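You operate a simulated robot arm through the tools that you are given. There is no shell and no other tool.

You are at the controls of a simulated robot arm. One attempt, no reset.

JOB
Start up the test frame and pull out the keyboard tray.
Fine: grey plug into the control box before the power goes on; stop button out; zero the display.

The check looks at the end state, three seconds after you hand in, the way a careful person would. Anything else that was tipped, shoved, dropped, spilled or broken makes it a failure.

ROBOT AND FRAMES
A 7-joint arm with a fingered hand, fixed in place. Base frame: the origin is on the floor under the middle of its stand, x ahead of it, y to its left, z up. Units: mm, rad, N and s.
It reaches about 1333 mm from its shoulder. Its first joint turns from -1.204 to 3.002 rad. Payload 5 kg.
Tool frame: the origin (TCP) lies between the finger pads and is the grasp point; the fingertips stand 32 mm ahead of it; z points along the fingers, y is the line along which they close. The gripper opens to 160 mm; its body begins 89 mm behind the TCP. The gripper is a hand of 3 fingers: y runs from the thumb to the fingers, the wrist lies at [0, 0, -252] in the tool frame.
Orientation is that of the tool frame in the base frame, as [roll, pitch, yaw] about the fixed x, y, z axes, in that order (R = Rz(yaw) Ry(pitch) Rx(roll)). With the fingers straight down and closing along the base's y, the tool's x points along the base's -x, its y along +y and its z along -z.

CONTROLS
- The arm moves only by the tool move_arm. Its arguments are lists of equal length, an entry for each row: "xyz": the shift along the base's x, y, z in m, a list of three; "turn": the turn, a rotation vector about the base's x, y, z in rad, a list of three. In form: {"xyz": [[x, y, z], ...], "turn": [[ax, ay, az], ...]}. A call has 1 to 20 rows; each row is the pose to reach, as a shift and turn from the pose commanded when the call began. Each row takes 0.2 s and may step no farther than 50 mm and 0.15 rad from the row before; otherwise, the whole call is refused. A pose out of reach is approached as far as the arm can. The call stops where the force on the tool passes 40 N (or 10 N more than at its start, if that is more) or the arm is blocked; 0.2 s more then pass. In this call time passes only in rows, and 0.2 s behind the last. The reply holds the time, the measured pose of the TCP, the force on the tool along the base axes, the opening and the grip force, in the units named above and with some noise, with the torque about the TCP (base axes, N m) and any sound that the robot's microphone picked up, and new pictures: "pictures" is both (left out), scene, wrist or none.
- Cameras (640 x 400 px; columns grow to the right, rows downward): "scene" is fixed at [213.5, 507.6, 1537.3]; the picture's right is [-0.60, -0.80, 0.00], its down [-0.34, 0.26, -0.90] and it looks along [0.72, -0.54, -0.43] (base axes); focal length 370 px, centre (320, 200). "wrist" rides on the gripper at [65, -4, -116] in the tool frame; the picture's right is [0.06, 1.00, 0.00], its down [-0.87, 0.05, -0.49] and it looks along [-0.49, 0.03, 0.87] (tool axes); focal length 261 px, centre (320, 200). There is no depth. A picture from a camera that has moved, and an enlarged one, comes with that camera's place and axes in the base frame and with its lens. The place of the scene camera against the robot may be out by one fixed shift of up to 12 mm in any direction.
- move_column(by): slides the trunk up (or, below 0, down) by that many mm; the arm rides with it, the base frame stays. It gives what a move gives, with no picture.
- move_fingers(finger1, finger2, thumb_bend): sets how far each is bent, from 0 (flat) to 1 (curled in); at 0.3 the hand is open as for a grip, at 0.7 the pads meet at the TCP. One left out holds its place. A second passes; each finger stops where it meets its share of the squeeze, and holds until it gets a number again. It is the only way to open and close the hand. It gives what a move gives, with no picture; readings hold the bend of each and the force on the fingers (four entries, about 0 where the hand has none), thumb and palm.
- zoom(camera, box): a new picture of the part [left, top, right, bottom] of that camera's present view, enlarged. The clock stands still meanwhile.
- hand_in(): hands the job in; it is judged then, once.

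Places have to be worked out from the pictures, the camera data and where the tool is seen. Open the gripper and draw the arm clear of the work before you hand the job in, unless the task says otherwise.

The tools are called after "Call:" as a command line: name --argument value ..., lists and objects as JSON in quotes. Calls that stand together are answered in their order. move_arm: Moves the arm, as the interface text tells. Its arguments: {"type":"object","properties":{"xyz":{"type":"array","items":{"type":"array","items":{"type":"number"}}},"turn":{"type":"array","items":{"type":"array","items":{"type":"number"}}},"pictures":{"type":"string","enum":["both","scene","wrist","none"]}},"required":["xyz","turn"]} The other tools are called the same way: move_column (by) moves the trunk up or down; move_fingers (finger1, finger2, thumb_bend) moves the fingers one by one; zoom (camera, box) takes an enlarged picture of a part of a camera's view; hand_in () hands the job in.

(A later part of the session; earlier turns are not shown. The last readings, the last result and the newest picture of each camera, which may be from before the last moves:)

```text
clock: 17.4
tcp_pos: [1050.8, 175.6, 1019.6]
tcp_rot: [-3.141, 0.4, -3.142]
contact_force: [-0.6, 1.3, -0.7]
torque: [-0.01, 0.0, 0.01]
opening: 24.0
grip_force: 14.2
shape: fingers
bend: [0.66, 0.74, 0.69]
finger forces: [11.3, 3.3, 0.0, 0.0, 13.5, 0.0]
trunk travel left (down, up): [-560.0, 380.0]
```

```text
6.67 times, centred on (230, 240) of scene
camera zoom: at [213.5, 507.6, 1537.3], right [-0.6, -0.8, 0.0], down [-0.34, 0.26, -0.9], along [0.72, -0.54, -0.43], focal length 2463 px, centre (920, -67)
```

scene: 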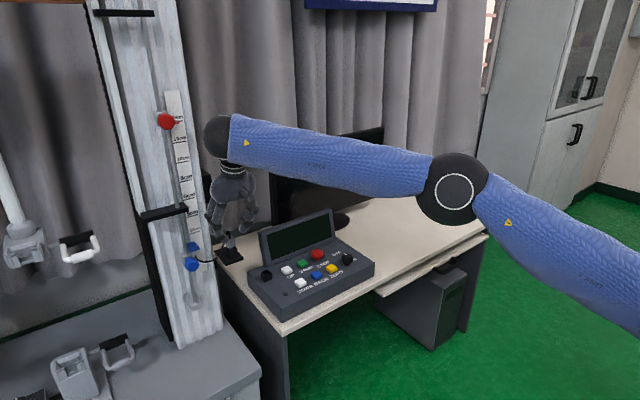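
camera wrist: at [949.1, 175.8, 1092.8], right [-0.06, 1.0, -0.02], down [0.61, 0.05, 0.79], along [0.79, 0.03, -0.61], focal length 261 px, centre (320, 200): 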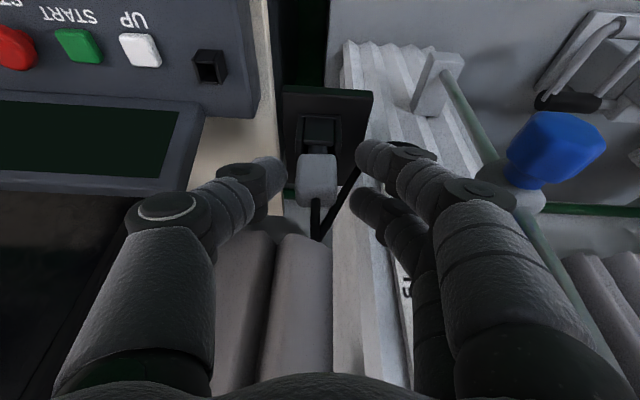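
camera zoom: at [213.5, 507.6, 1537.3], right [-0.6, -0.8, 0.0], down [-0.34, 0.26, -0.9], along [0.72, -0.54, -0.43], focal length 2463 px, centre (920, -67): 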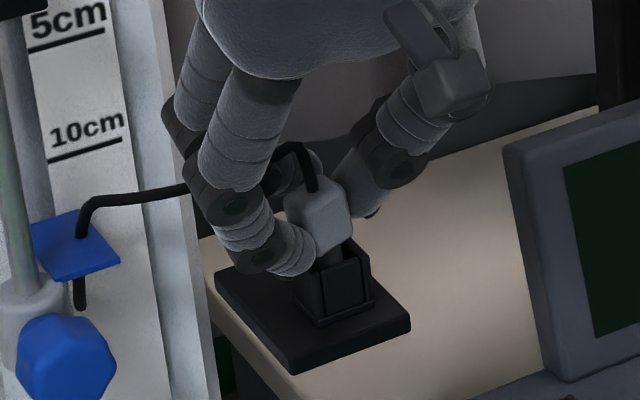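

The near finger and thumb hold the plug but the far finger slipped past its +x side and twisted it, so this grip is poor. I release the far finger first, then the others, and will regrasp with the hand yawed 90° so both fingers meet the wider face.

Call:
move_fingers --finger2 0.6

Call:
move_fingers --finger1 0.6 --thumb_bend 0.6

Call:
zoom --camera "wrist" --box '[230, 90, 430, 240]'

Call:
zoom --camera "scene" --box '[200, 210, 260, 270]'

```text
clock: 18.4
tcp_pos: [1052.1, 177.0, 1021.5]
tcp_rot: [3.142, 0.399, 3.141]
contact_force: [0.2, 0.1, 0.0]
torque: [0.01, 0.0, 0.0]
opening: 24.0
grip_force: 12.4
shape: fingers
bend: [0.65, 0.6, 0.71]
finger forces: [12.5, 0.1, 0.1, 0.0, 12.2, 0.0]
trunk travel left (down, up): [-560.0, 380.0]
```

```text
clock: 19.4
tcp_pos: [1051.6, 175.9, 1021.7]
tcp_rot: [-3.14, 0.4, 3.141]
contact_force: [0.2, 0.1, -0.3]
torque: [-0.01, -0.03, -0.01]
opening: 46.7
grip_force: 0.1
shape: fingers
bend: [0.6, 0.6, 0.6]
finger forces: [0.1, 0.0, 0.0, 0.0, 0.1, 0.1]
trunk travel left (down, up): [-560.0, 380.0]
```

```text
2.67 times, centred on (330, 165) of wrist
camera zoom: at [945.9, 172.2, 1101.7], right [-0.06, 1.0, -0.02], down [0.61, 0.05, 0.79], along [0.79, 0.03, -0.61], focal length 695 px, centre (293, 293)
```

zoom: 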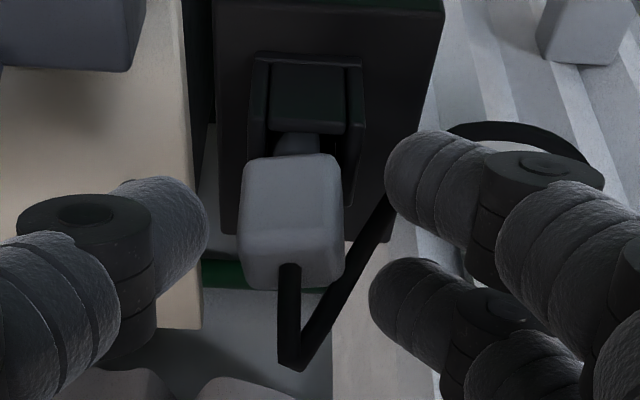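

```text
6.67 times, centred on (230, 240) of scene
camera zoom: at [213.5, 507.6, 1537.3], right [-0.6, -0.8, 0.0], down [-0.34, 0.26, -0.9], along [0.72, -0.54, -0.43], focal length 2463 px, centre (920, -67)
```

zoom: 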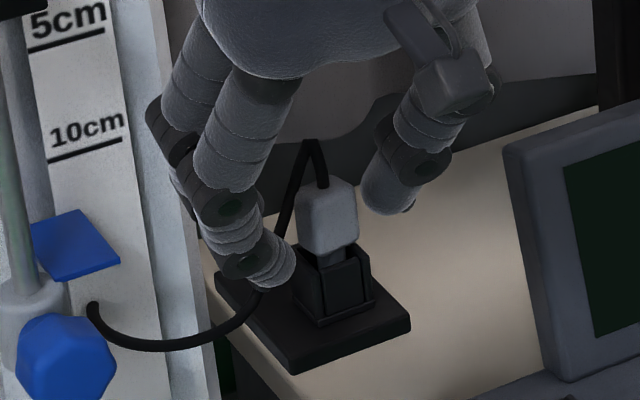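

The plug settled back in its dock, slightly skewed. I retreat upward and reduce the lean to 0.3 rad.

Call:
move_arm --xyz '[[-0.005, 0.0, 0.03], [-0.015, 0.0, 0.065], [-0.03, -0.01, 0.1], [-0.05, -0.026, 0.129]]' --turn '[[0, 0, 0], [0, 0, 0], [0, 0.05, 0], [0, 0.1, 0]]' --pictures "none"

Call:
move_arm --xyz '[[0, 0, 0], [0, 0, 0], [0, 0, 0], [0, 0, 0], [0, 0, 0], [0, 0, 0], [0, 0, 0], [0, 0, 0], [0, 0, 0], [0, 0, 0], [0, 0, 0]]' --turn '[[-0.0422, 0, 0.1365], [-0.0844, 0, 0.273], [-0.1266, 0, 0.4094], [-0.1688, 0, 0.5458], [-0.211, 0, 0.6824], [-0.2533, 0, 0.8188], [-0.2954, 0, 0.9553], [-0.3377, 0, 1.0918], [-0.38, 0, 1.2282], [-0.422, 0, 1.3647], [-0.4642, 0, 1.5006]]' --pictures "both"

```text
clock: 20.4
tcp_pos: [999.3, 151.5, 1152.0]
tcp_rot: [3.141, 0.301, -3.141]
contact_force: [-1.1, 0.8, 0.3]
torque: [-0.01, -0.03, 0.0]
opening: 47.0
grip_force: 0.1
shape: fingers
bend: [0.6, 0.6, 0.6]
finger forces: [0.0, 0.0, 0.1, 0.0, 0.0, 0.0]
trunk travel left (down, up): [-560.0, 380.0]
```

```text
clock: 22.8
tcp_pos: [1001.4, 150.2, 1149.8]
tcp_rot: [-2.841, 0.0, -1.57]
contact_force: [-0.2, 0.5, 0.7]
torque: [-0.02, -0.01, 0.0]
opening: 47.1
grip_force: 0.1
shape: fingers
bend: [0.6, 0.6, 0.6]
finger forces: [0.1, 0.0, 0.1, 0.1, 0.0, 0.1]
trunk travel left (down, up): [-560.0, 380.0]
camera wrist: at [970.7, 84.6, 1261.3], right [-0.95, -0.06, -0.29], down [-0.2, 0.87, 0.45], along [0.23, 0.49, -0.84], focal length 261 px, centre (320, 200)
```

scene: 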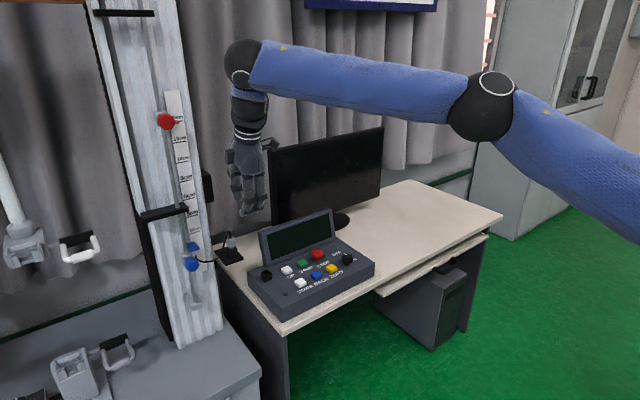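
wrist: 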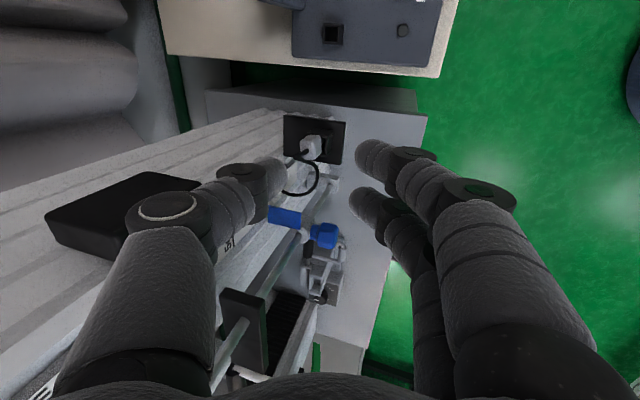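

The hand is yawed with two fingers toward -x and the thumb toward +x. I zoom to see how the plug sits in this view.

Call:
zoom --camera "wrist" --box '[240, 90, 400, 210]'

Call:
zoom --camera "scene" --box '[200, 210, 260, 270]'

```text
3.33 times, centred on (320, 150) of wrist
camera zoom: at [970.7, 84.6, 1261.3], right [-0.95, -0.06, -0.29], down [-0.2, 0.87, 0.45], along [0.23, 0.49, -0.84], focal length 869 px, centre (320, 367)
```

zoom: 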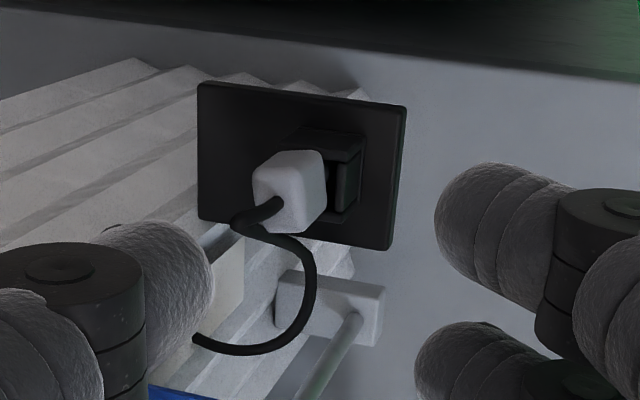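

```text
6.67 times, centred on (230, 240) of scene
camera zoom: at [213.5, 507.6, 1537.3], right [-0.6, -0.8, 0.0], down [-0.34, 0.26, -0.9], along [0.72, -0.54, -0.43], focal length 2463 px, centre (920, -67)
```

zoom: 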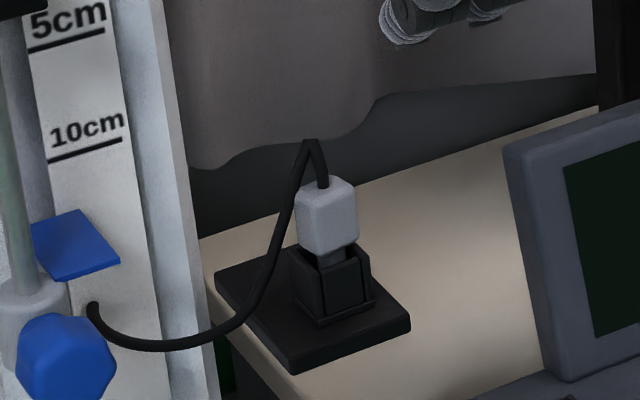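

The plug is still at about [1061, 178, 989], slightly skewed. I come down to ~40 mm above the grasp pose.

Call:
move_arm --xyz '[[0.018, 0.014, -0.03], [0.034, 0.026, -0.06], [0.042, 0.028, -0.09]]' --turn '[[0, 0, 0], [0, 0, 0], [0, 0, 0]]' --pictures "none"

Call:
zoom --camera "wrist" --box '[200, 60, 440, 240]'

Call:
zoom --camera "scene" --box '[180, 180, 280, 280]'

```text
clock: 23.6
tcp_pos: [1044.4, 176.0, 1057.4]
tcp_rot: [-2.843, 0.003, -1.571]
contact_force: [0.1, 0.1, 1.0]
torque: [-0.02, 0.05, -0.01]
opening: 46.9
grip_force: 0.1
shape: fingers
bend: [0.6, 0.6, 0.6]
finger forces: [0.1, 0.0, 0.0, 0.1, 0.0, 0.1]
trunk travel left (down, up): [-560.0, 380.0]
```

```text
2.22 times, centred on (320, 150) of wrist
camera zoom: at [1014.1, 111.0, 1168.9], right [-0.95, -0.06, -0.29], down [-0.2, 0.87, 0.46], along [0.23, 0.49, -0.84], focal length 579 px, centre (320, 311)
```

zoom: 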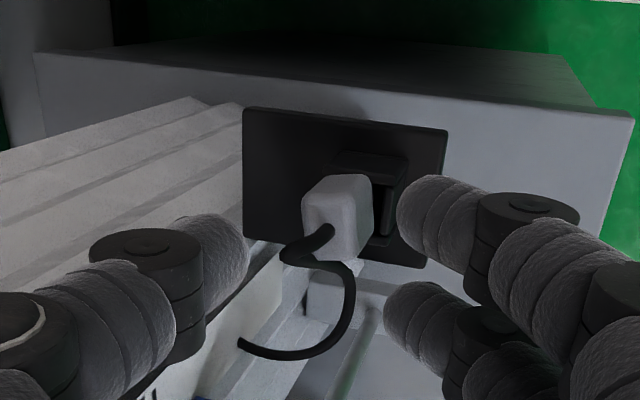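

```text
4.00 times, centred on (230, 230) of scene
camera zoom: at [213.5, 507.6, 1537.3], right [-0.6, -0.8, 0.0], down [-0.34, 0.26, -0.9], along [0.72, -0.54, -0.43], focal length 1478 px, centre (680, 80)
```

zoom: 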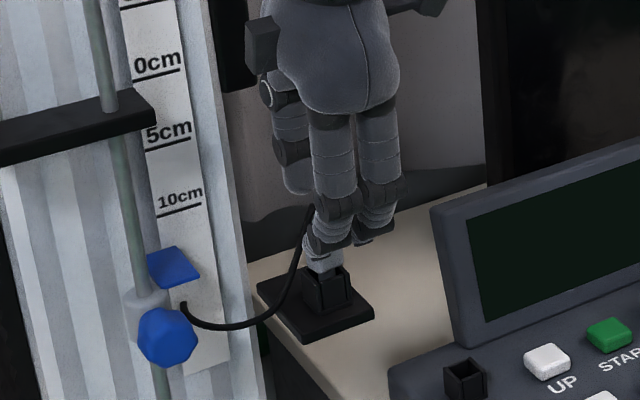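

From this view the plug is at about [1059, 178, 989]. I lower to the grasp pose at TCP ≈ [1051, 178, 1018].

Call:
move_arm --xyz '[[0.002, 0.001, -0.013], [0.004, 0.0017, -0.026], [0.0065, 0.0017, -0.0394]]' --turn '[[0, 0, 0], [0, 0, 0], [0, 0, 0]]' --pictures "none"

Call:
zoom --camera "wrist" --box '[200, 90, 440, 270]'

Call:
zoom --camera "scene" --box '[190, 200, 270, 280]'

```text
clock: 24.4
tcp_pos: [1050.8, 179.5, 1020.1]
tcp_rot: [-2.843, 0.002, -1.572]
contact_force: [0.7, 0.4, -0.9]
torque: [0.0, 0.01, 0.0]
opening: 47.0
grip_force: 0.1
shape: fingers
bend: [0.6, 0.6, 0.6]
finger forces: [0.1, 0.0, 0.1, 0.0, 0.0, 0.1]
trunk travel left (down, up): [-560.0, 380.0]
```

```text
2.22 times, centred on (320, 180) of wrist
camera zoom: at [1020.3, 113.7, 1131.0], right [-0.95, -0.06, -0.29], down [-0.2, 0.87, 0.45], along [0.23, 0.49, -0.84], focal length 579 px, centre (320, 244)
```

zoom: 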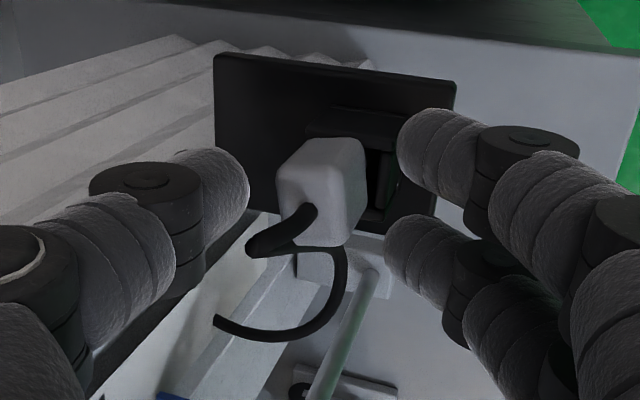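

```text
5.00 times, centred on (230, 240) of scene
camera zoom: at [213.5, 507.6, 1537.3], right [-0.6, -0.8, 0.0], down [-0.34, 0.26, -0.9], along [0.72, -0.54, -0.43], focal length 1848 px, centre (770, 0)
```

zoom: 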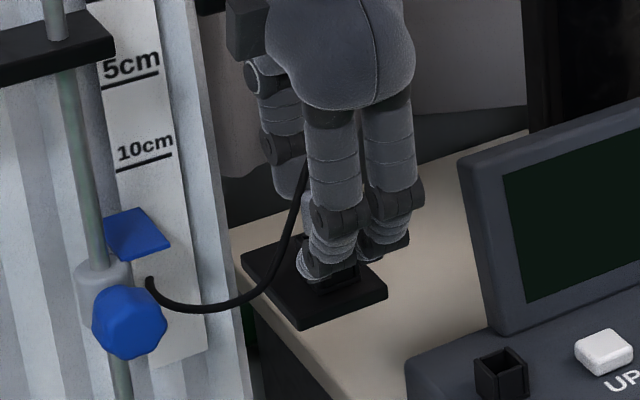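

Centred in both directions, but the fingertips would close below the dock rim, so I lift 8 mm (with matching x shift) and then close.

Call:
move_arm --xyz '[[-0.003, -0.001, 0.008]]' --turn '[[0, 0, 0]]' --pictures "none"

Call:
move_fingers --finger1 0.67 --finger2 0.67 --thumb_bend 0.67

Call:
zoom --camera "wrist" --box '[200, 90, 440, 270]'

Call:
zoom --camera "scene" --box '[190, 200, 270, 280]'

```text
clock: 24.8
tcp_pos: [1046.2, 176.7, 1027.4]
tcp_rot: [-2.841, 0.003, -1.57]
contact_force: [0.2, -0.2, 1.1]
torque: [0.03, 0.0, 0.01]
opening: 46.8
grip_force: 0.1
shape: fingers
bend: [0.6, 0.6, 0.6]
finger forces: [0.1, 0.0, 0.1, 0.0, 0.0, 0.0]
trunk travel left (down, up): [-560.0, 380.0]
```

```text
clock: 25.8
tcp_pos: [1046.9, 179.1, 1028.8]
tcp_rot: [-2.841, 0.0, -1.571]
contact_force: [0.0, 0.5, -0.6]
torque: [-0.04, 0.02, -0.02]
opening: 24.3
grip_force: 0.4
shape: fingers
bend: [0.66, 0.67, 0.67]
finger forces: [0.7, 0.1, 0.0, 0.0, 0.8, 0.0]
trunk travel left (down, up): [-560.0, 380.0]
```

```text
2.22 times, centred on (320, 180) of wrist
camera zoom: at [1016.6, 112.6, 1139.8], right [-0.95, -0.06, -0.29], down [-0.2, 0.87, 0.45], along [0.23, 0.49, -0.84], focal length 579 px, centre (320, 244)
```

zoom: 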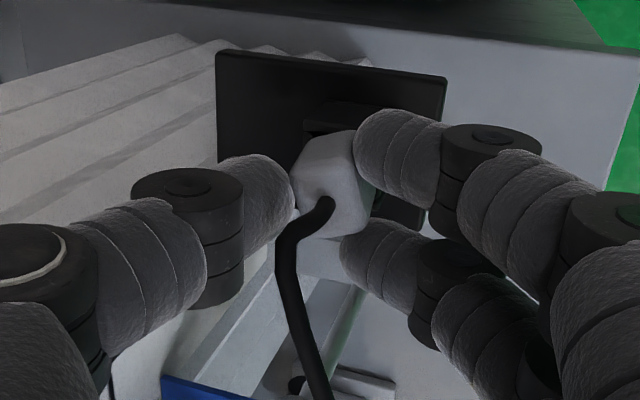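

```text
5.00 times, centred on (230, 240) of scene
camera zoom: at [213.5, 507.6, 1537.3], right [-0.6, -0.8, 0.0], down [-0.34, 0.26, -0.9], along [0.72, -0.54, -0.43], focal length 1848 px, centre (770, 0)
```

zoom: 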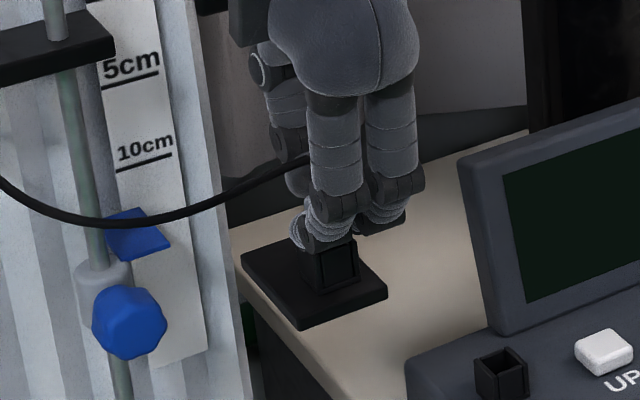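

Light contact so far (0.7–0.8 N). The cable's shape changed, so I check the whole scene before squeezing.

Call:
zoom --camera "scene" --box '[0, 140, 320, 340]'

Call:
zoom --camera "wrist" --box '[0, 0, 640, 400]'

```text
2.00 times, centred on (160, 240) of scene
camera zoom: at [213.5, 507.6, 1537.3], right [-0.6, -0.8, 0.0], down [-0.34, 0.26, -0.9], along [0.72, -0.54, -0.43], focal length 739 px, centre (640, 120)
```

zoom: 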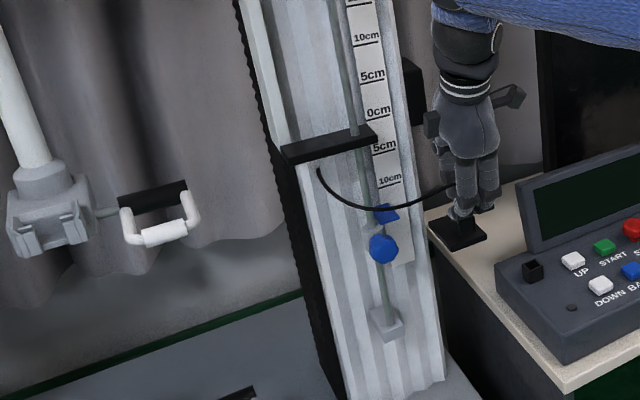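

```text
1.00 times, centred on (320, 200) of wrist (not enlarged: the box is as wide or as high as the picture)
camera zoom: at [1016.6, 112.6, 1139.8], right [-0.95, -0.06, -0.29], down [-0.2, 0.87, 0.45], along [0.23, 0.49, -0.84], focal length 261 px, centre (320, 200)
```

zoom: 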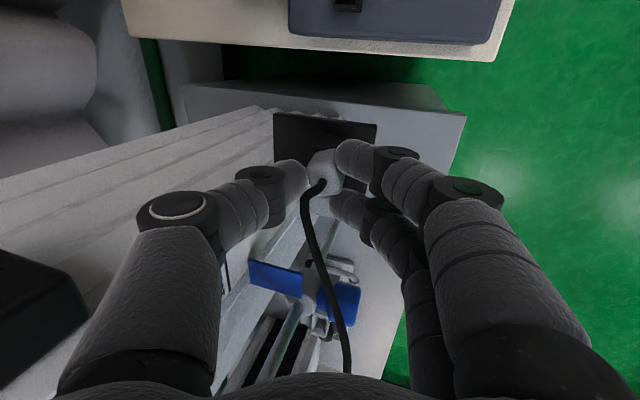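

Call:
zoom --camera "scene" --box '[130, 190, 270, 290]'

Call:
zoom --camera "wrist" --box '[220, 120, 460, 400]'

```text
4.00 times, centred on (200, 240) of scene
camera zoom: at [213.5, 507.6, 1537.3], right [-0.6, -0.8, 0.0], down [-0.34, 0.26, -0.9], along [0.72, -0.54, -0.43], focal length 1478 px, centre (800, 40)
```

zoom: 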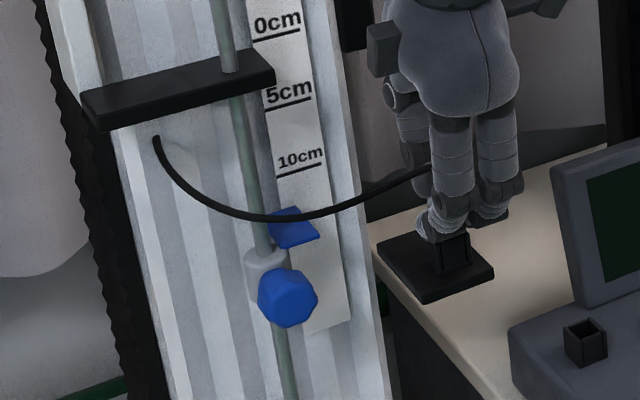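

```text
1.43 times, centred on (340, 260) of wrist
camera zoom: at [1016.6, 112.6, 1139.8], right [-0.95, -0.06, -0.29], down [-0.2, 0.87, 0.45], along [0.23, 0.49, -0.84], focal length 372 px, centre (291, 114)
```

zoom: 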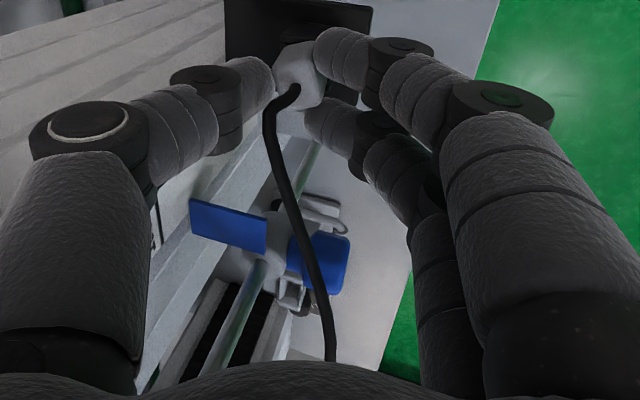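

Call:
zoom --camera "wrist" --box '[270, 130, 390, 220]'

Call:
zoom --camera "scene" --box '[215, 215, 260, 265]'

```text
4.44 times, centred on (330, 175) of wrist
camera zoom: at [1016.6, 112.6, 1139.8], right [-0.95, -0.06, -0.29], down [-0.2, 0.87, 0.45], along [0.23, 0.49, -0.84], focal length 1158 px, centre (276, 311)
```

zoom: 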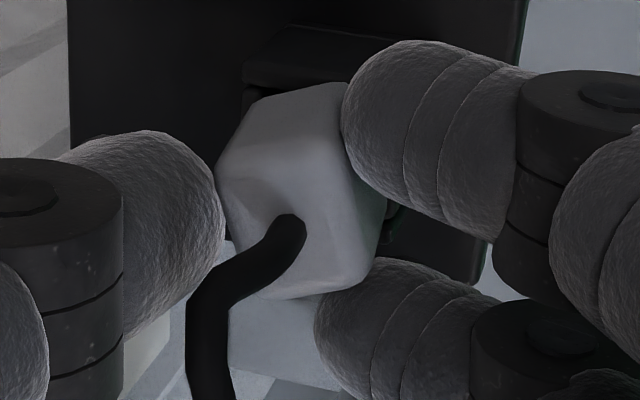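

```text
8.00 times, centred on (238, 240) of scene
camera zoom: at [213.5, 507.6, 1537.3], right [-0.6, -0.8, 0.0], down [-0.34, 0.26, -0.9], along [0.72, -0.54, -0.43], focal length 2956 px, centre (980, -120)
```

zoom: 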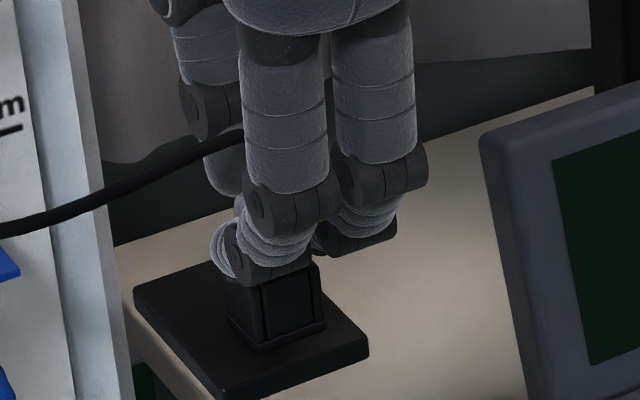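

The plug is lightly touched by one finger and the thumb; squeezing further should press it flush against both fingers. I squeeze all three.

Call:
move_fingers --finger1 0.76 --finger2 0.76 --thumb_bend 0.76

Call:
zoom --camera "wrist" --box '[270, 130, 390, 220]'

Call:
zoom --camera "scene" --box '[180, 200, 270, 270]'

```text
clock: 26.8
tcp_pos: [1046.9, 177.9, 1028.7]
tcp_rot: [-2.841, 0.0, -1.572]
contact_force: [-0.9, -0.3, 0.3]
torque: [0.0, 0.01, 0.01]
opening: 19.8
grip_force: 16.9
shape: fingers
bend: [0.69, 0.73, 0.7]
finger forces: [10.9, 8.8, 0.0, 0.0, 14.2, 0.1]
trunk travel left (down, up): [-560.0, 380.0]
```

```text
4.44 times, centred on (330, 175) of wrist
camera zoom: at [1016.5, 112.7, 1139.9], right [-0.95, -0.06, -0.29], down [-0.2, 0.87, 0.45], along [0.23, 0.49, -0.84], focal length 1158 px, centre (276, 311)
```

zoom: 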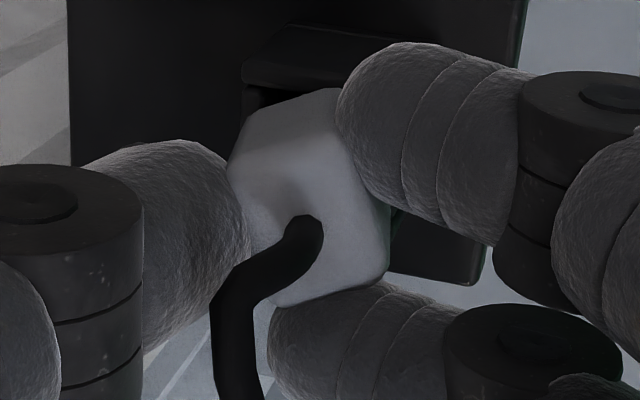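

```text
5.71 times, centred on (225, 235) of scene
camera zoom: at [213.5, 507.6, 1537.3], right [-0.6, -0.8, 0.0], down [-0.34, 0.26, -0.9], along [0.72, -0.54, -0.43], focal length 2112 px, centre (863, 0)
```

zoom: 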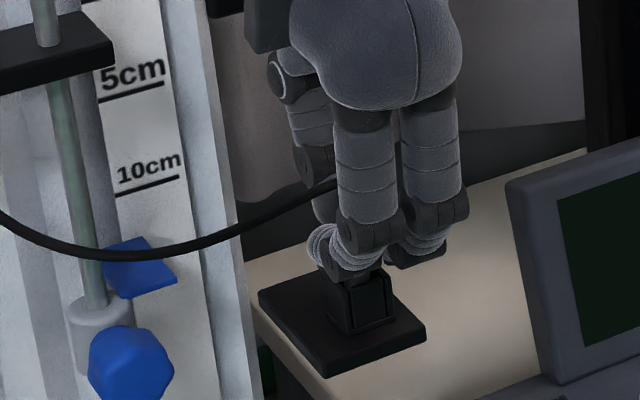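

All three digits now grip (10.9, 8.8, 14.2 N). I lift straight up slowly to draw the plug out of the dock.

Call:
move_arm --xyz '[[0, 0, 0.01], [0, 0, 0.02], [0, 0, 0.03], [0, 0, 0.045], [0, 0, 0.06]]' --turn '[[0, 0, 0], [0, 0, 0], [0, 0, 0], [0, 0, 0], [0, 0, 0]]' --pictures "both"

Call:
zoom --camera "wrist" --box '[270, 130, 390, 220]'

Call:
zoom --camera "scene" --box '[180, 180, 270, 250]'

```text
clock: 28.0
tcp_pos: [1044.9, 177.6, 1090.6]
tcp_rot: [-2.842, -0.002, -1.573]
contact_force: [0.4, -0.6, -0.4]
torque: [-0.02, 0.0, -0.01]
opening: 19.4
grip_force: 17.6
shape: fingers
bend: [0.69, 0.73, 0.7]
finger forces: [10.6, 9.1, 0.0, 0.0, 14.6, 0.1]
trunk travel left (down, up): [-560.0, 380.0]
camera wrist: at [1015.0, 112.4, 1201.4], right [-0.95, -0.06, -0.3], down [-0.2, 0.87, 0.45], along [0.23, 0.49, -0.84], focal length 261 px, centre (320, 200)
```

scene: 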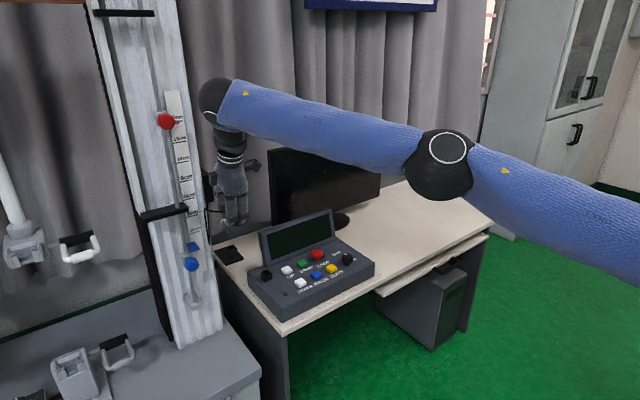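
wrist: 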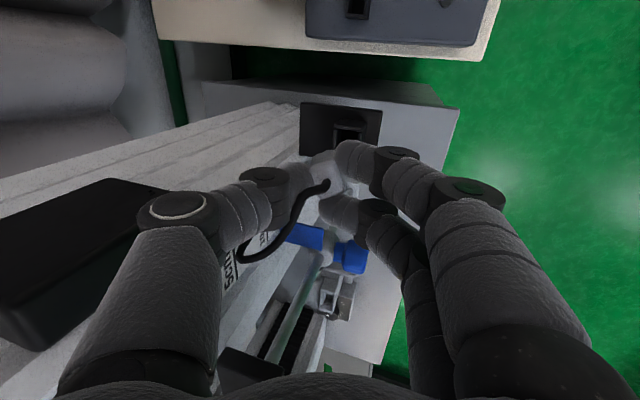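

```text
4.44 times, centred on (330, 175) of wrist
camera zoom: at [1015.0, 112.4, 1201.4], right [-0.95, -0.06, -0.3], down [-0.2, 0.87, 0.45], along [0.23, 0.49, -0.84], focal length 1158 px, centre (276, 311)
```

zoom: 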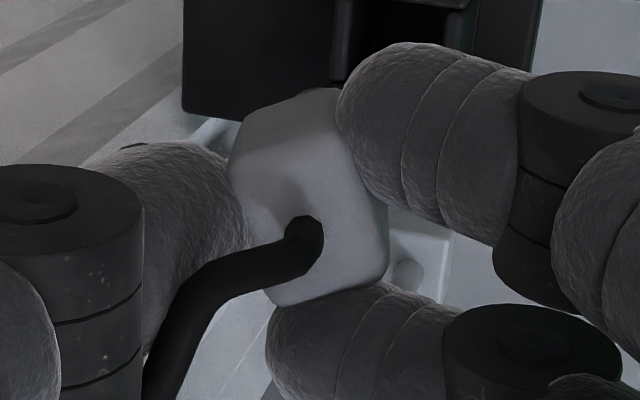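

```text
5.71 times, centred on (225, 215) of scene
camera zoom: at [213.5, 507.6, 1537.3], right [-0.6, -0.8, 0.0], down [-0.34, 0.26, -0.9], along [0.72, -0.54, -0.43], focal length 2112 px, centre (863, 114)
```

zoom: 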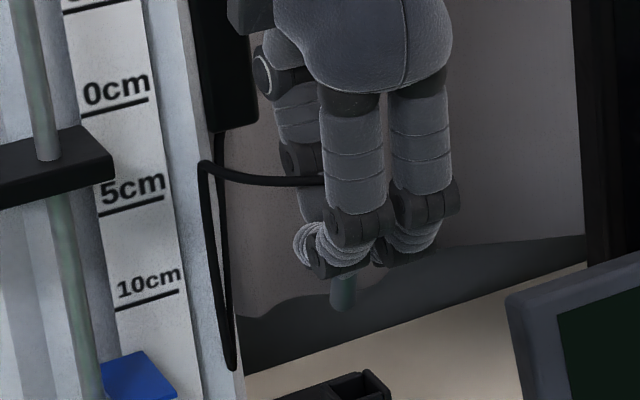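

The plug is out, its cylindrical stem pointing down (stem end ≈73 mm below the TCP), and the cable runs to the black box on the column. I carry it over the control-box socket and stop about 75 mm above it to look.

Call:
move_arm --xyz '[[0.005, -0.03, 0.0], [0.012, -0.07, 0.0], [0.022, -0.1, -0.02], [0.03, -0.117, -0.05], [0.032, -0.119, -0.09], [0.032, -0.119, -0.13]]' --turn '[[0, 0, 0], [0, 0, 0], [0, 0, 0], [0, 0, 0], [0, 0, 0], [0, 0, 0]]' --pictures "both"

Call:
zoom --camera "wrist" --box '[240, 60, 400, 200]'

Call:
zoom --camera "scene" --box '[210, 190, 310, 290]'

```text
clock: 29.4
tcp_pos: [1078.3, 59.5, 958.9]
tcp_rot: [-2.844, 0.001, -1.571]
contact_force: [0.3, 0.6, -1.0]
torque: [0.0, 0.01, 0.0]
opening: 19.7
grip_force: 17.2
shape: fingers
bend: [0.69, 0.73, 0.7]
finger forces: [10.4, 8.8, 0.0, 0.0, 14.5, 0.1]
trunk travel left (down, up): [-560.0, 380.0]
camera wrist: at [1048.8, -5.5, 1070.1], right [-0.95, -0.06, -0.29], down [-0.2, 0.87, 0.46], along [0.23, 0.49, -0.84], focal length 261 px, centre (320, 200)
```

scene: 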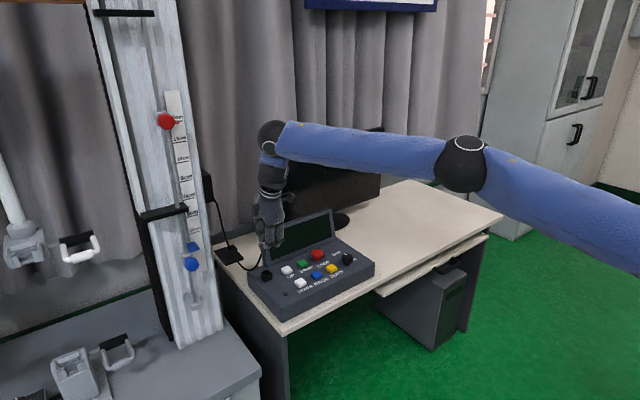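
wrist: 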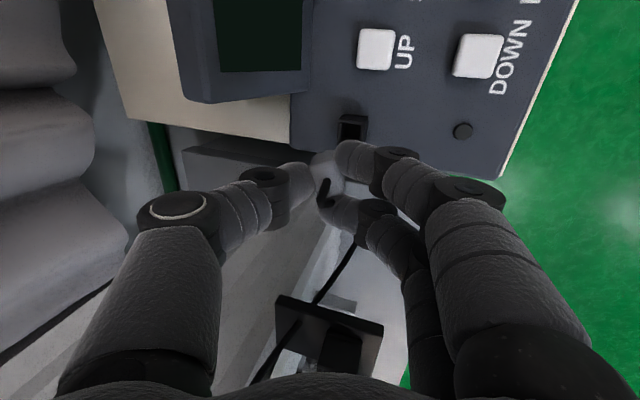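

```text
2.86 times, centred on (320, 130) of wrist
camera zoom: at [1048.8, -5.5, 1070.1], right [-0.95, -0.06, -0.29], down [-0.2, 0.87, 0.46], along [0.23, 0.49, -0.84], focal length 745 px, centre (320, 400)
```

zoom: 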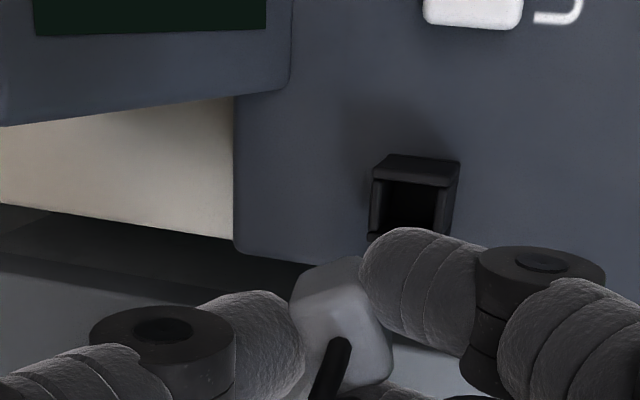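

```text
4.00 times, centred on (260, 240) of scene
camera zoom: at [213.5, 507.6, 1537.3], right [-0.6, -0.8, 0.0], down [-0.34, 0.26, -0.9], along [0.72, -0.54, -0.43], focal length 1478 px, centre (560, 40)
```

zoom: 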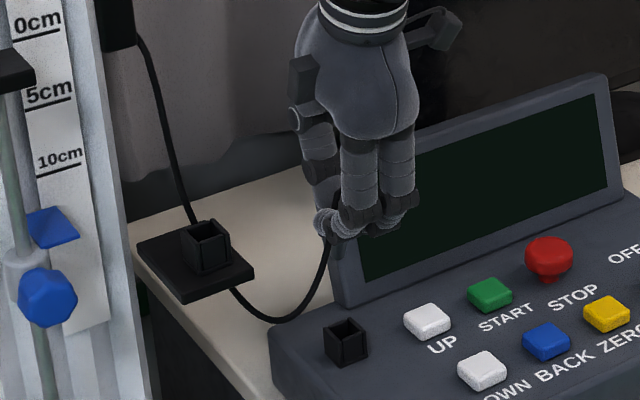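

Call:
zoom --camera "wrist" --box '[300, 90, 400, 160]'

Call:
zoom --camera "scene" --box '[225, 225, 305, 295]'

```text
5.71 times, centred on (350, 125) of wrist
camera zoom: at [1048.8, -5.5, 1070.1], right [-0.95, -0.06, -0.29], down [-0.2, 0.87, 0.46], along [0.23, 0.49, -0.84], focal length 1489 px, centre (149, 629)
```

zoom: 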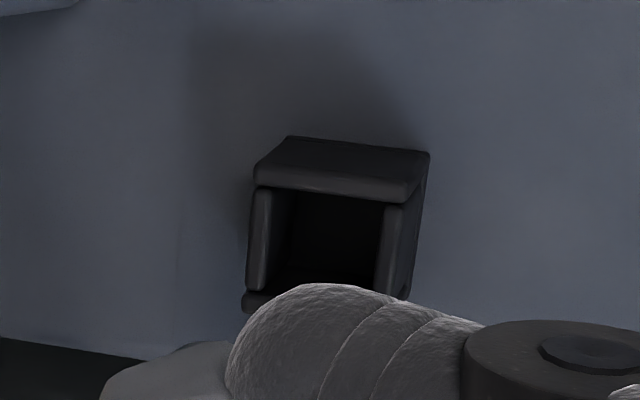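

```text
5.71 times, centred on (265, 260) of scene
camera zoom: at [213.5, 507.6, 1537.3], right [-0.6, -0.8, 0.0], down [-0.34, 0.26, -0.9], along [0.72, -0.54, -0.43], focal length 2112 px, centre (634, -143)
```

zoom: 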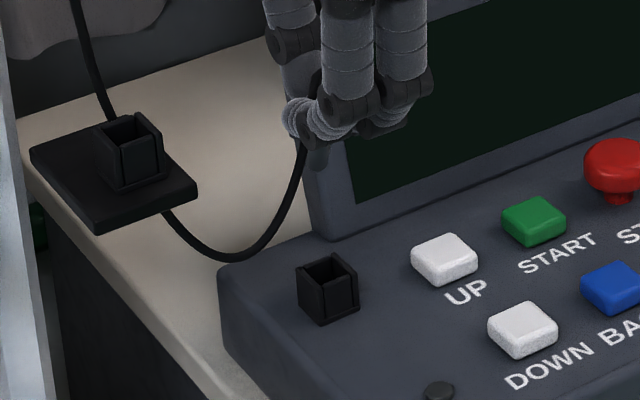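

The socket opening centre from this closer view is about [1093, 62, 810] with an inner width near 19 mm; the stem is about 12 mm. I lower to ~20 mm above the rim and compare stem and opening closely.

Call:
move_arm --xyz '[[0, 0.001, -0.02], [0, 0.002, -0.04], [0, 0.002, -0.054]]' --turn '[[0, 0, 0], [0, 0, 0], [0, 0, 0]]' --pictures "none"

Call:
zoom --camera "wrist" --box '[280, 100, 400, 200]'

Call:
zoom --camera "scene" --box '[240, 240, 300, 290]'

```text
clock: 30.2
tcp_pos: [1080.4, 61.9, 902.6]
tcp_rot: [-2.844, 0.0, -1.573]
contact_force: [-0.4, -0.7, -1.3]
torque: [0.01, 0.01, 0.0]
opening: 19.5
grip_force: 17.0
shape: fingers
bend: [0.69, 0.73, 0.71]
finger forces: [10.5, 8.8, 0.1, 0.0, 14.5, 0.1]
trunk travel left (down, up): [-560.0, 380.0]
```

```text
4.00 times, centred on (340, 150) of wrist
camera zoom: at [1048.8, -3.3, 1014.3], right [-0.95, -0.06, -0.29], down [-0.2, 0.87, 0.45], along [0.23, 0.49, -0.84], focal length 1043 px, centre (240, 400)
```

zoom: 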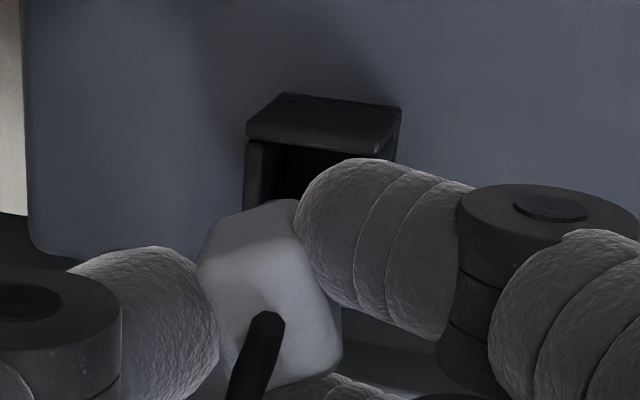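

```text
8.00 times, centred on (270, 265) of scene
camera zoom: at [213.5, 507.6, 1537.3], right [-0.6, -0.8, 0.0], down [-0.34, 0.26, -0.9], along [0.72, -0.54, -0.43], focal length 2956 px, centre (720, -320)
```

zoom: 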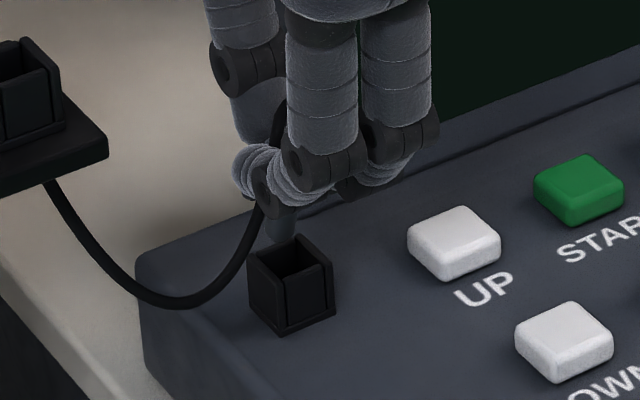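

In the scene view the stem end is about 12 mm above the rim and ~2 mm off toward +x/+y. I shift [-2, -0.5] mm and lower 8 mm, then compare again.

Call:
move_arm --xyz '[[-0.002, -0.0005, -0.003], [-0.002, -0.0005, -0.008]]' --turn '[[0, 0, 0], [0, 0, 0]]' --pictures "none"

Call:
zoom --camera "scene" --box '[250, 250, 290, 285]'

Call:
zoom --camera "wrist" --box '[290, 110, 370, 180]'

```text
clock: 30.8
tcp_pos: [1077.2, 62.1, 895.9]
tcp_rot: [-2.843, -0.001, -1.571]
contact_force: [0.4, -0.5, -0.4]
torque: [0.01, 0.0, 0.01]
opening: 19.5
grip_force: 17.3
shape: fingers
bend: [0.69, 0.73, 0.71]
finger forces: [10.4, 8.7, 0.0, 0.0, 14.6, 0.0]
trunk travel left (down, up): [-560.0, 380.0]
```

```text
11.43 times, centred on (270, 268) of scene
camera zoom: at [213.5, 507.6, 1537.3], right [-0.6, -0.8, 0.0], down [-0.34, 0.26, -0.9], along [0.72, -0.54, -0.43], focal length 4223 px, centre (891, -571)
```

zoom: 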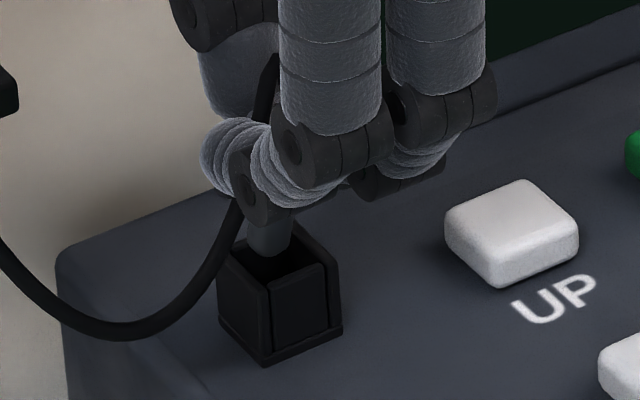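

```text
5.71 times, centred on (330, 145) of wrist
camera zoom: at [1046.3, -3.3, 1007.2], right [-0.95, -0.06, -0.29], down [-0.2, 0.87, 0.45], along [0.23, 0.49, -0.84], focal length 1489 px, centre (263, 514)
```

zoom: 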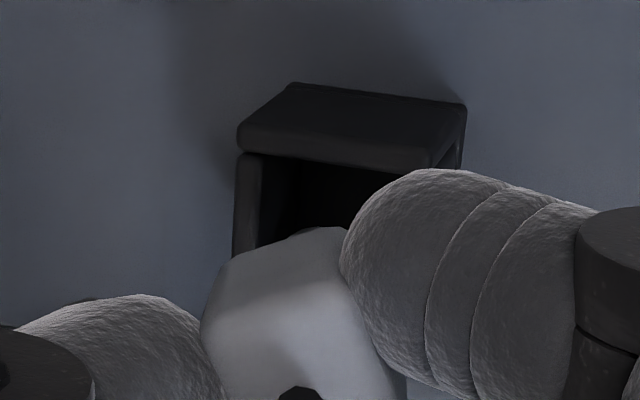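

The stem end is ~5 mm above the rim and ~2 mm too far toward +y. I shift -2 mm in y and lower in small steps, watching the force.

Call:
move_arm --xyz '[[-0.0005, -0.002, 0], [-0.0005, -0.002, -0.003], [-0.0005, -0.002, -0.006], [-0.0005, -0.002, -0.009]]' --turn '[[0, 0, 0], [0, 0, 0], [0, 0, 0], [0, 0, 0]]' --pictures "none"

Call:
zoom --camera "scene" --box '[250, 250, 290, 285]'

Call:
zoom --camera "wrist" --box '[290, 110, 370, 180]'

```text
clock: 31.8
tcp_pos: [1075.7, 59.1, 887.8]
tcp_rot: [-2.84, 0.001, -1.568]
contact_force: [0.0, -1.0, 0.4]
torque: [-0.02, 0.03, -0.01]
opening: 19.8
grip_force: 16.6
shape: fingers
bend: [0.69, 0.73, 0.71]
finger forces: [10.6, 8.7, 0.0, 0.0, 14.5, 0.0]
trunk travel left (down, up): [-560.0, 380.0]
```

```text
11.43 times, centred on (270, 268) of scene
camera zoom: at [213.5, 507.6, 1537.3], right [-0.6, -0.8, 0.0], down [-0.34, 0.26, -0.9], along [0.72, -0.54, -0.43], focal length 4223 px, centre (891, -571)
```

zoom: 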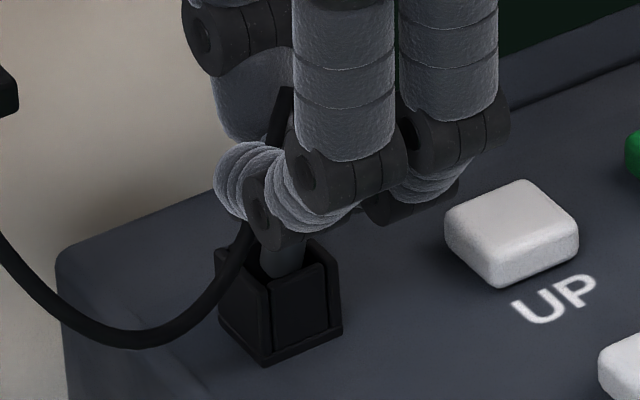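

```text
5.71 times, centred on (330, 145) of wrist
camera zoom: at [1045.1, -6.1, 998.8], right [-0.95, -0.06, -0.29], down [-0.2, 0.87, 0.45], along [0.23, 0.49, -0.84], focal length 1489 px, centre (263, 514)
```

zoom: 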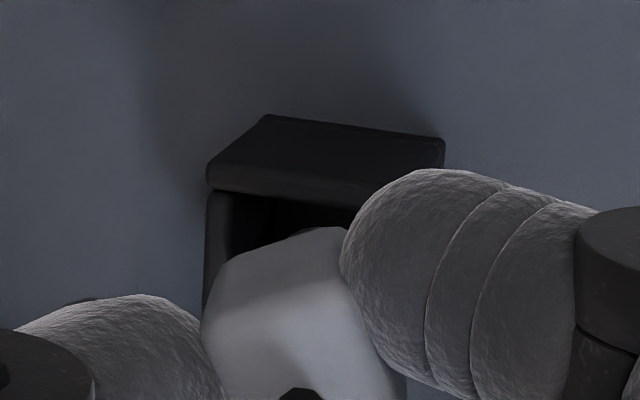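

The stem has entered the opening with no contact force. I keep lowering in 2 mm rows.

Call:
move_arm --xyz '[[0, 0, -0.002], [0, 0, -0.004], [0, 0, -0.006], [0, 0, -0.008], [0, 0, -0.01]]' --turn '[[0, 0, 0], [0, 0, 0], [0, 0, 0], [0, 0, 0], [0, 0, 0]]' --pictures "none"

Call:
zoom --camera "scene" --box '[250, 250, 290, 285]'

Call:
zoom --camera "wrist" --box '[290, 110, 370, 180]'

```text
clock: 33.0
tcp_pos: [1077.5, 58.2, 876.4]
tcp_rot: [-2.843, -0.003, -1.57]
contact_force: [3.0, 0.0, 0.3]
torque: [-0.01, -0.18, -0.02]
opening: 19.8
grip_force: 16.9
shape: fingers
bend: [0.69, 0.73, 0.71]
finger forces: [9.8, 8.0, 0.0, 0.0, 15.8, 0.1]
trunk travel left (down, up): [-560.0, 380.0]
```

```text
11.43 times, centred on (270, 268) of scene
camera zoom: at [213.5, 507.6, 1537.3], right [-0.6, -0.8, 0.0], down [-0.34, 0.26, -0.9], along [0.72, -0.54, -0.43], focal length 4223 px, centre (891, -571)
```

zoom: 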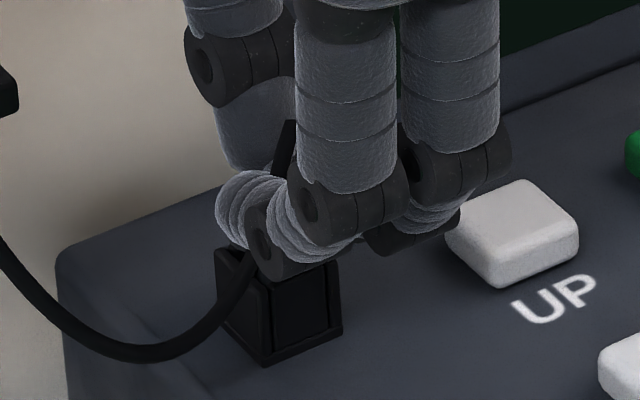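

```text
5.71 times, centred on (330, 145) of wrist
camera zoom: at [1045.5, -6.4, 988.6], right [-0.95, -0.06, -0.29], down [-0.2, 0.87, 0.45], along [0.23, 0.49, -0.84], focal length 1489 px, centre (263, 514)
```

zoom: 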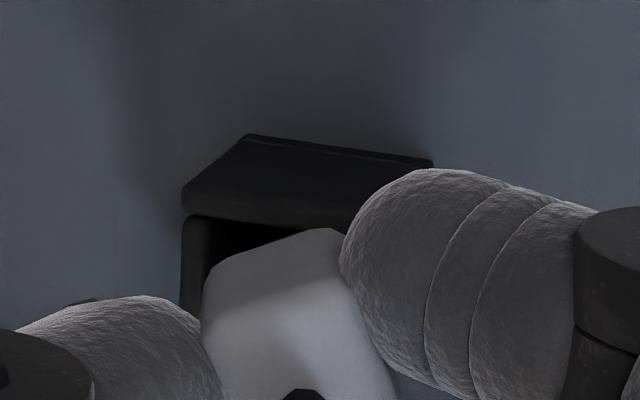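

A 3 N push in +x shows the stem touching the -x wall, so I shift +2 mm in x and continue down.

Call:
move_arm --xyz '[[0.002, 0, 0], [0.002, 0, -0.002], [0.002, 0, -0.004], [0.0025, 0, -0.006]]' --turn '[[0, 0, 0], [0, 0, 0], [0, 0, 0], [0, 0, 0]]' --pictures "none"

Call:
zoom --camera "scene" --box '[250, 250, 290, 285]'

Call:
zoom --camera "wrist" --box '[290, 110, 370, 180]'

```text
clock: 34.0
tcp_pos: [1076.9, 58.3, 868.7]
tcp_rot: [-2.843, -0.001, -1.57]
contact_force: [3.2, 0.0, -0.2]
torque: [-0.01, -0.14, 0.01]
opening: 19.7
grip_force: 16.6
shape: fingers
bend: [0.69, 0.74, 0.71]
finger forces: [9.6, 8.7, 0.1, 0.0, 15.5, 0.0]
trunk travel left (down, up): [-560.0, 380.0]
```

```text
11.43 times, centred on (270, 268) of scene
camera zoom: at [213.5, 507.6, 1537.3], right [-0.6, -0.8, 0.0], down [-0.34, 0.26, -0.9], along [0.72, -0.54, -0.43], focal length 4223 px, centre (891, -571)
```

zoom: 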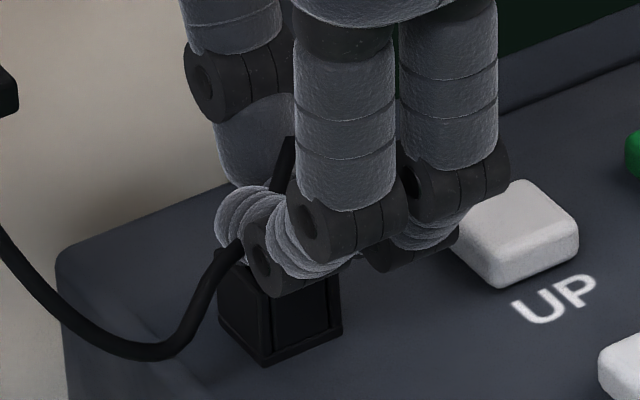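

```text
5.71 times, centred on (330, 145) of wrist
camera zoom: at [1047.6, -6.8, 981.9], right [-0.95, -0.06, -0.29], down [-0.2, 0.87, 0.45], along [0.23, 0.49, -0.84], focal length 1489 px, centre (263, 514)
```

zoom: 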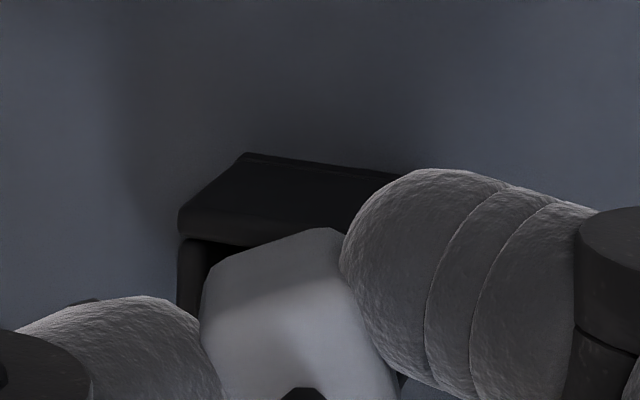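

Call:
move_arm --xyz '[[0.001, 0, -0.0015], [0.001, 0, -0.003], [0.001, 0, -0.0045]]' --turn '[[0, 0, 0], [0, 0, 0], [0, 0, 0]]' --pictures "none"

Call:
zoom --camera "scene" --box '[250, 250, 290, 285]'

Call:
zoom --camera "wrist" --box '[280, 110, 380, 220]'

```text
clock: 34.8
tcp_pos: [1078.2, 59.5, 869.2]
tcp_rot: [-2.84, 0.003, -1.572]
contact_force: [-0.3, -1.1, 13.3]
torque: [-0.09, -0.04, -0.03]
opening: 19.5
grip_force: 19.1
shape: fingers
bend: [0.7, 0.74, 0.71]
finger forces: [11.4, 8.9, 0.0, 0.0, 18.6, 0.0]
trunk travel left (down, up): [-560.0, 380.0]
```

```text
11.43 times, centred on (270, 268) of scene
camera zoom: at [213.5, 507.6, 1537.3], right [-0.6, -0.8, 0.0], down [-0.34, 0.26, -0.9], along [0.72, -0.54, -0.43], focal length 4223 px, centre (891, -571)
```

zoom: 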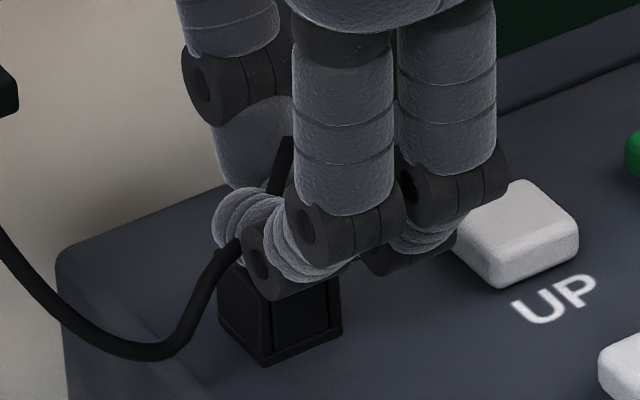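

```text
3.64 times, centred on (330, 165) of wrist
camera zoom: at [1047.7, -6.4, 980.5], right [-0.95, -0.06, -0.3], down [-0.2, 0.87, 0.45], along [0.23, 0.49, -0.84], focal length 948 px, centre (284, 327)
```

zoom: 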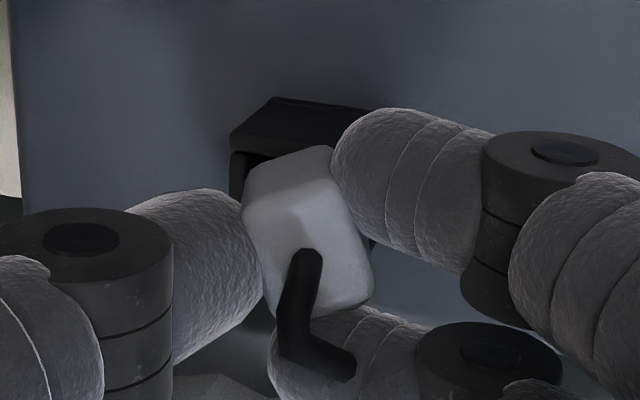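

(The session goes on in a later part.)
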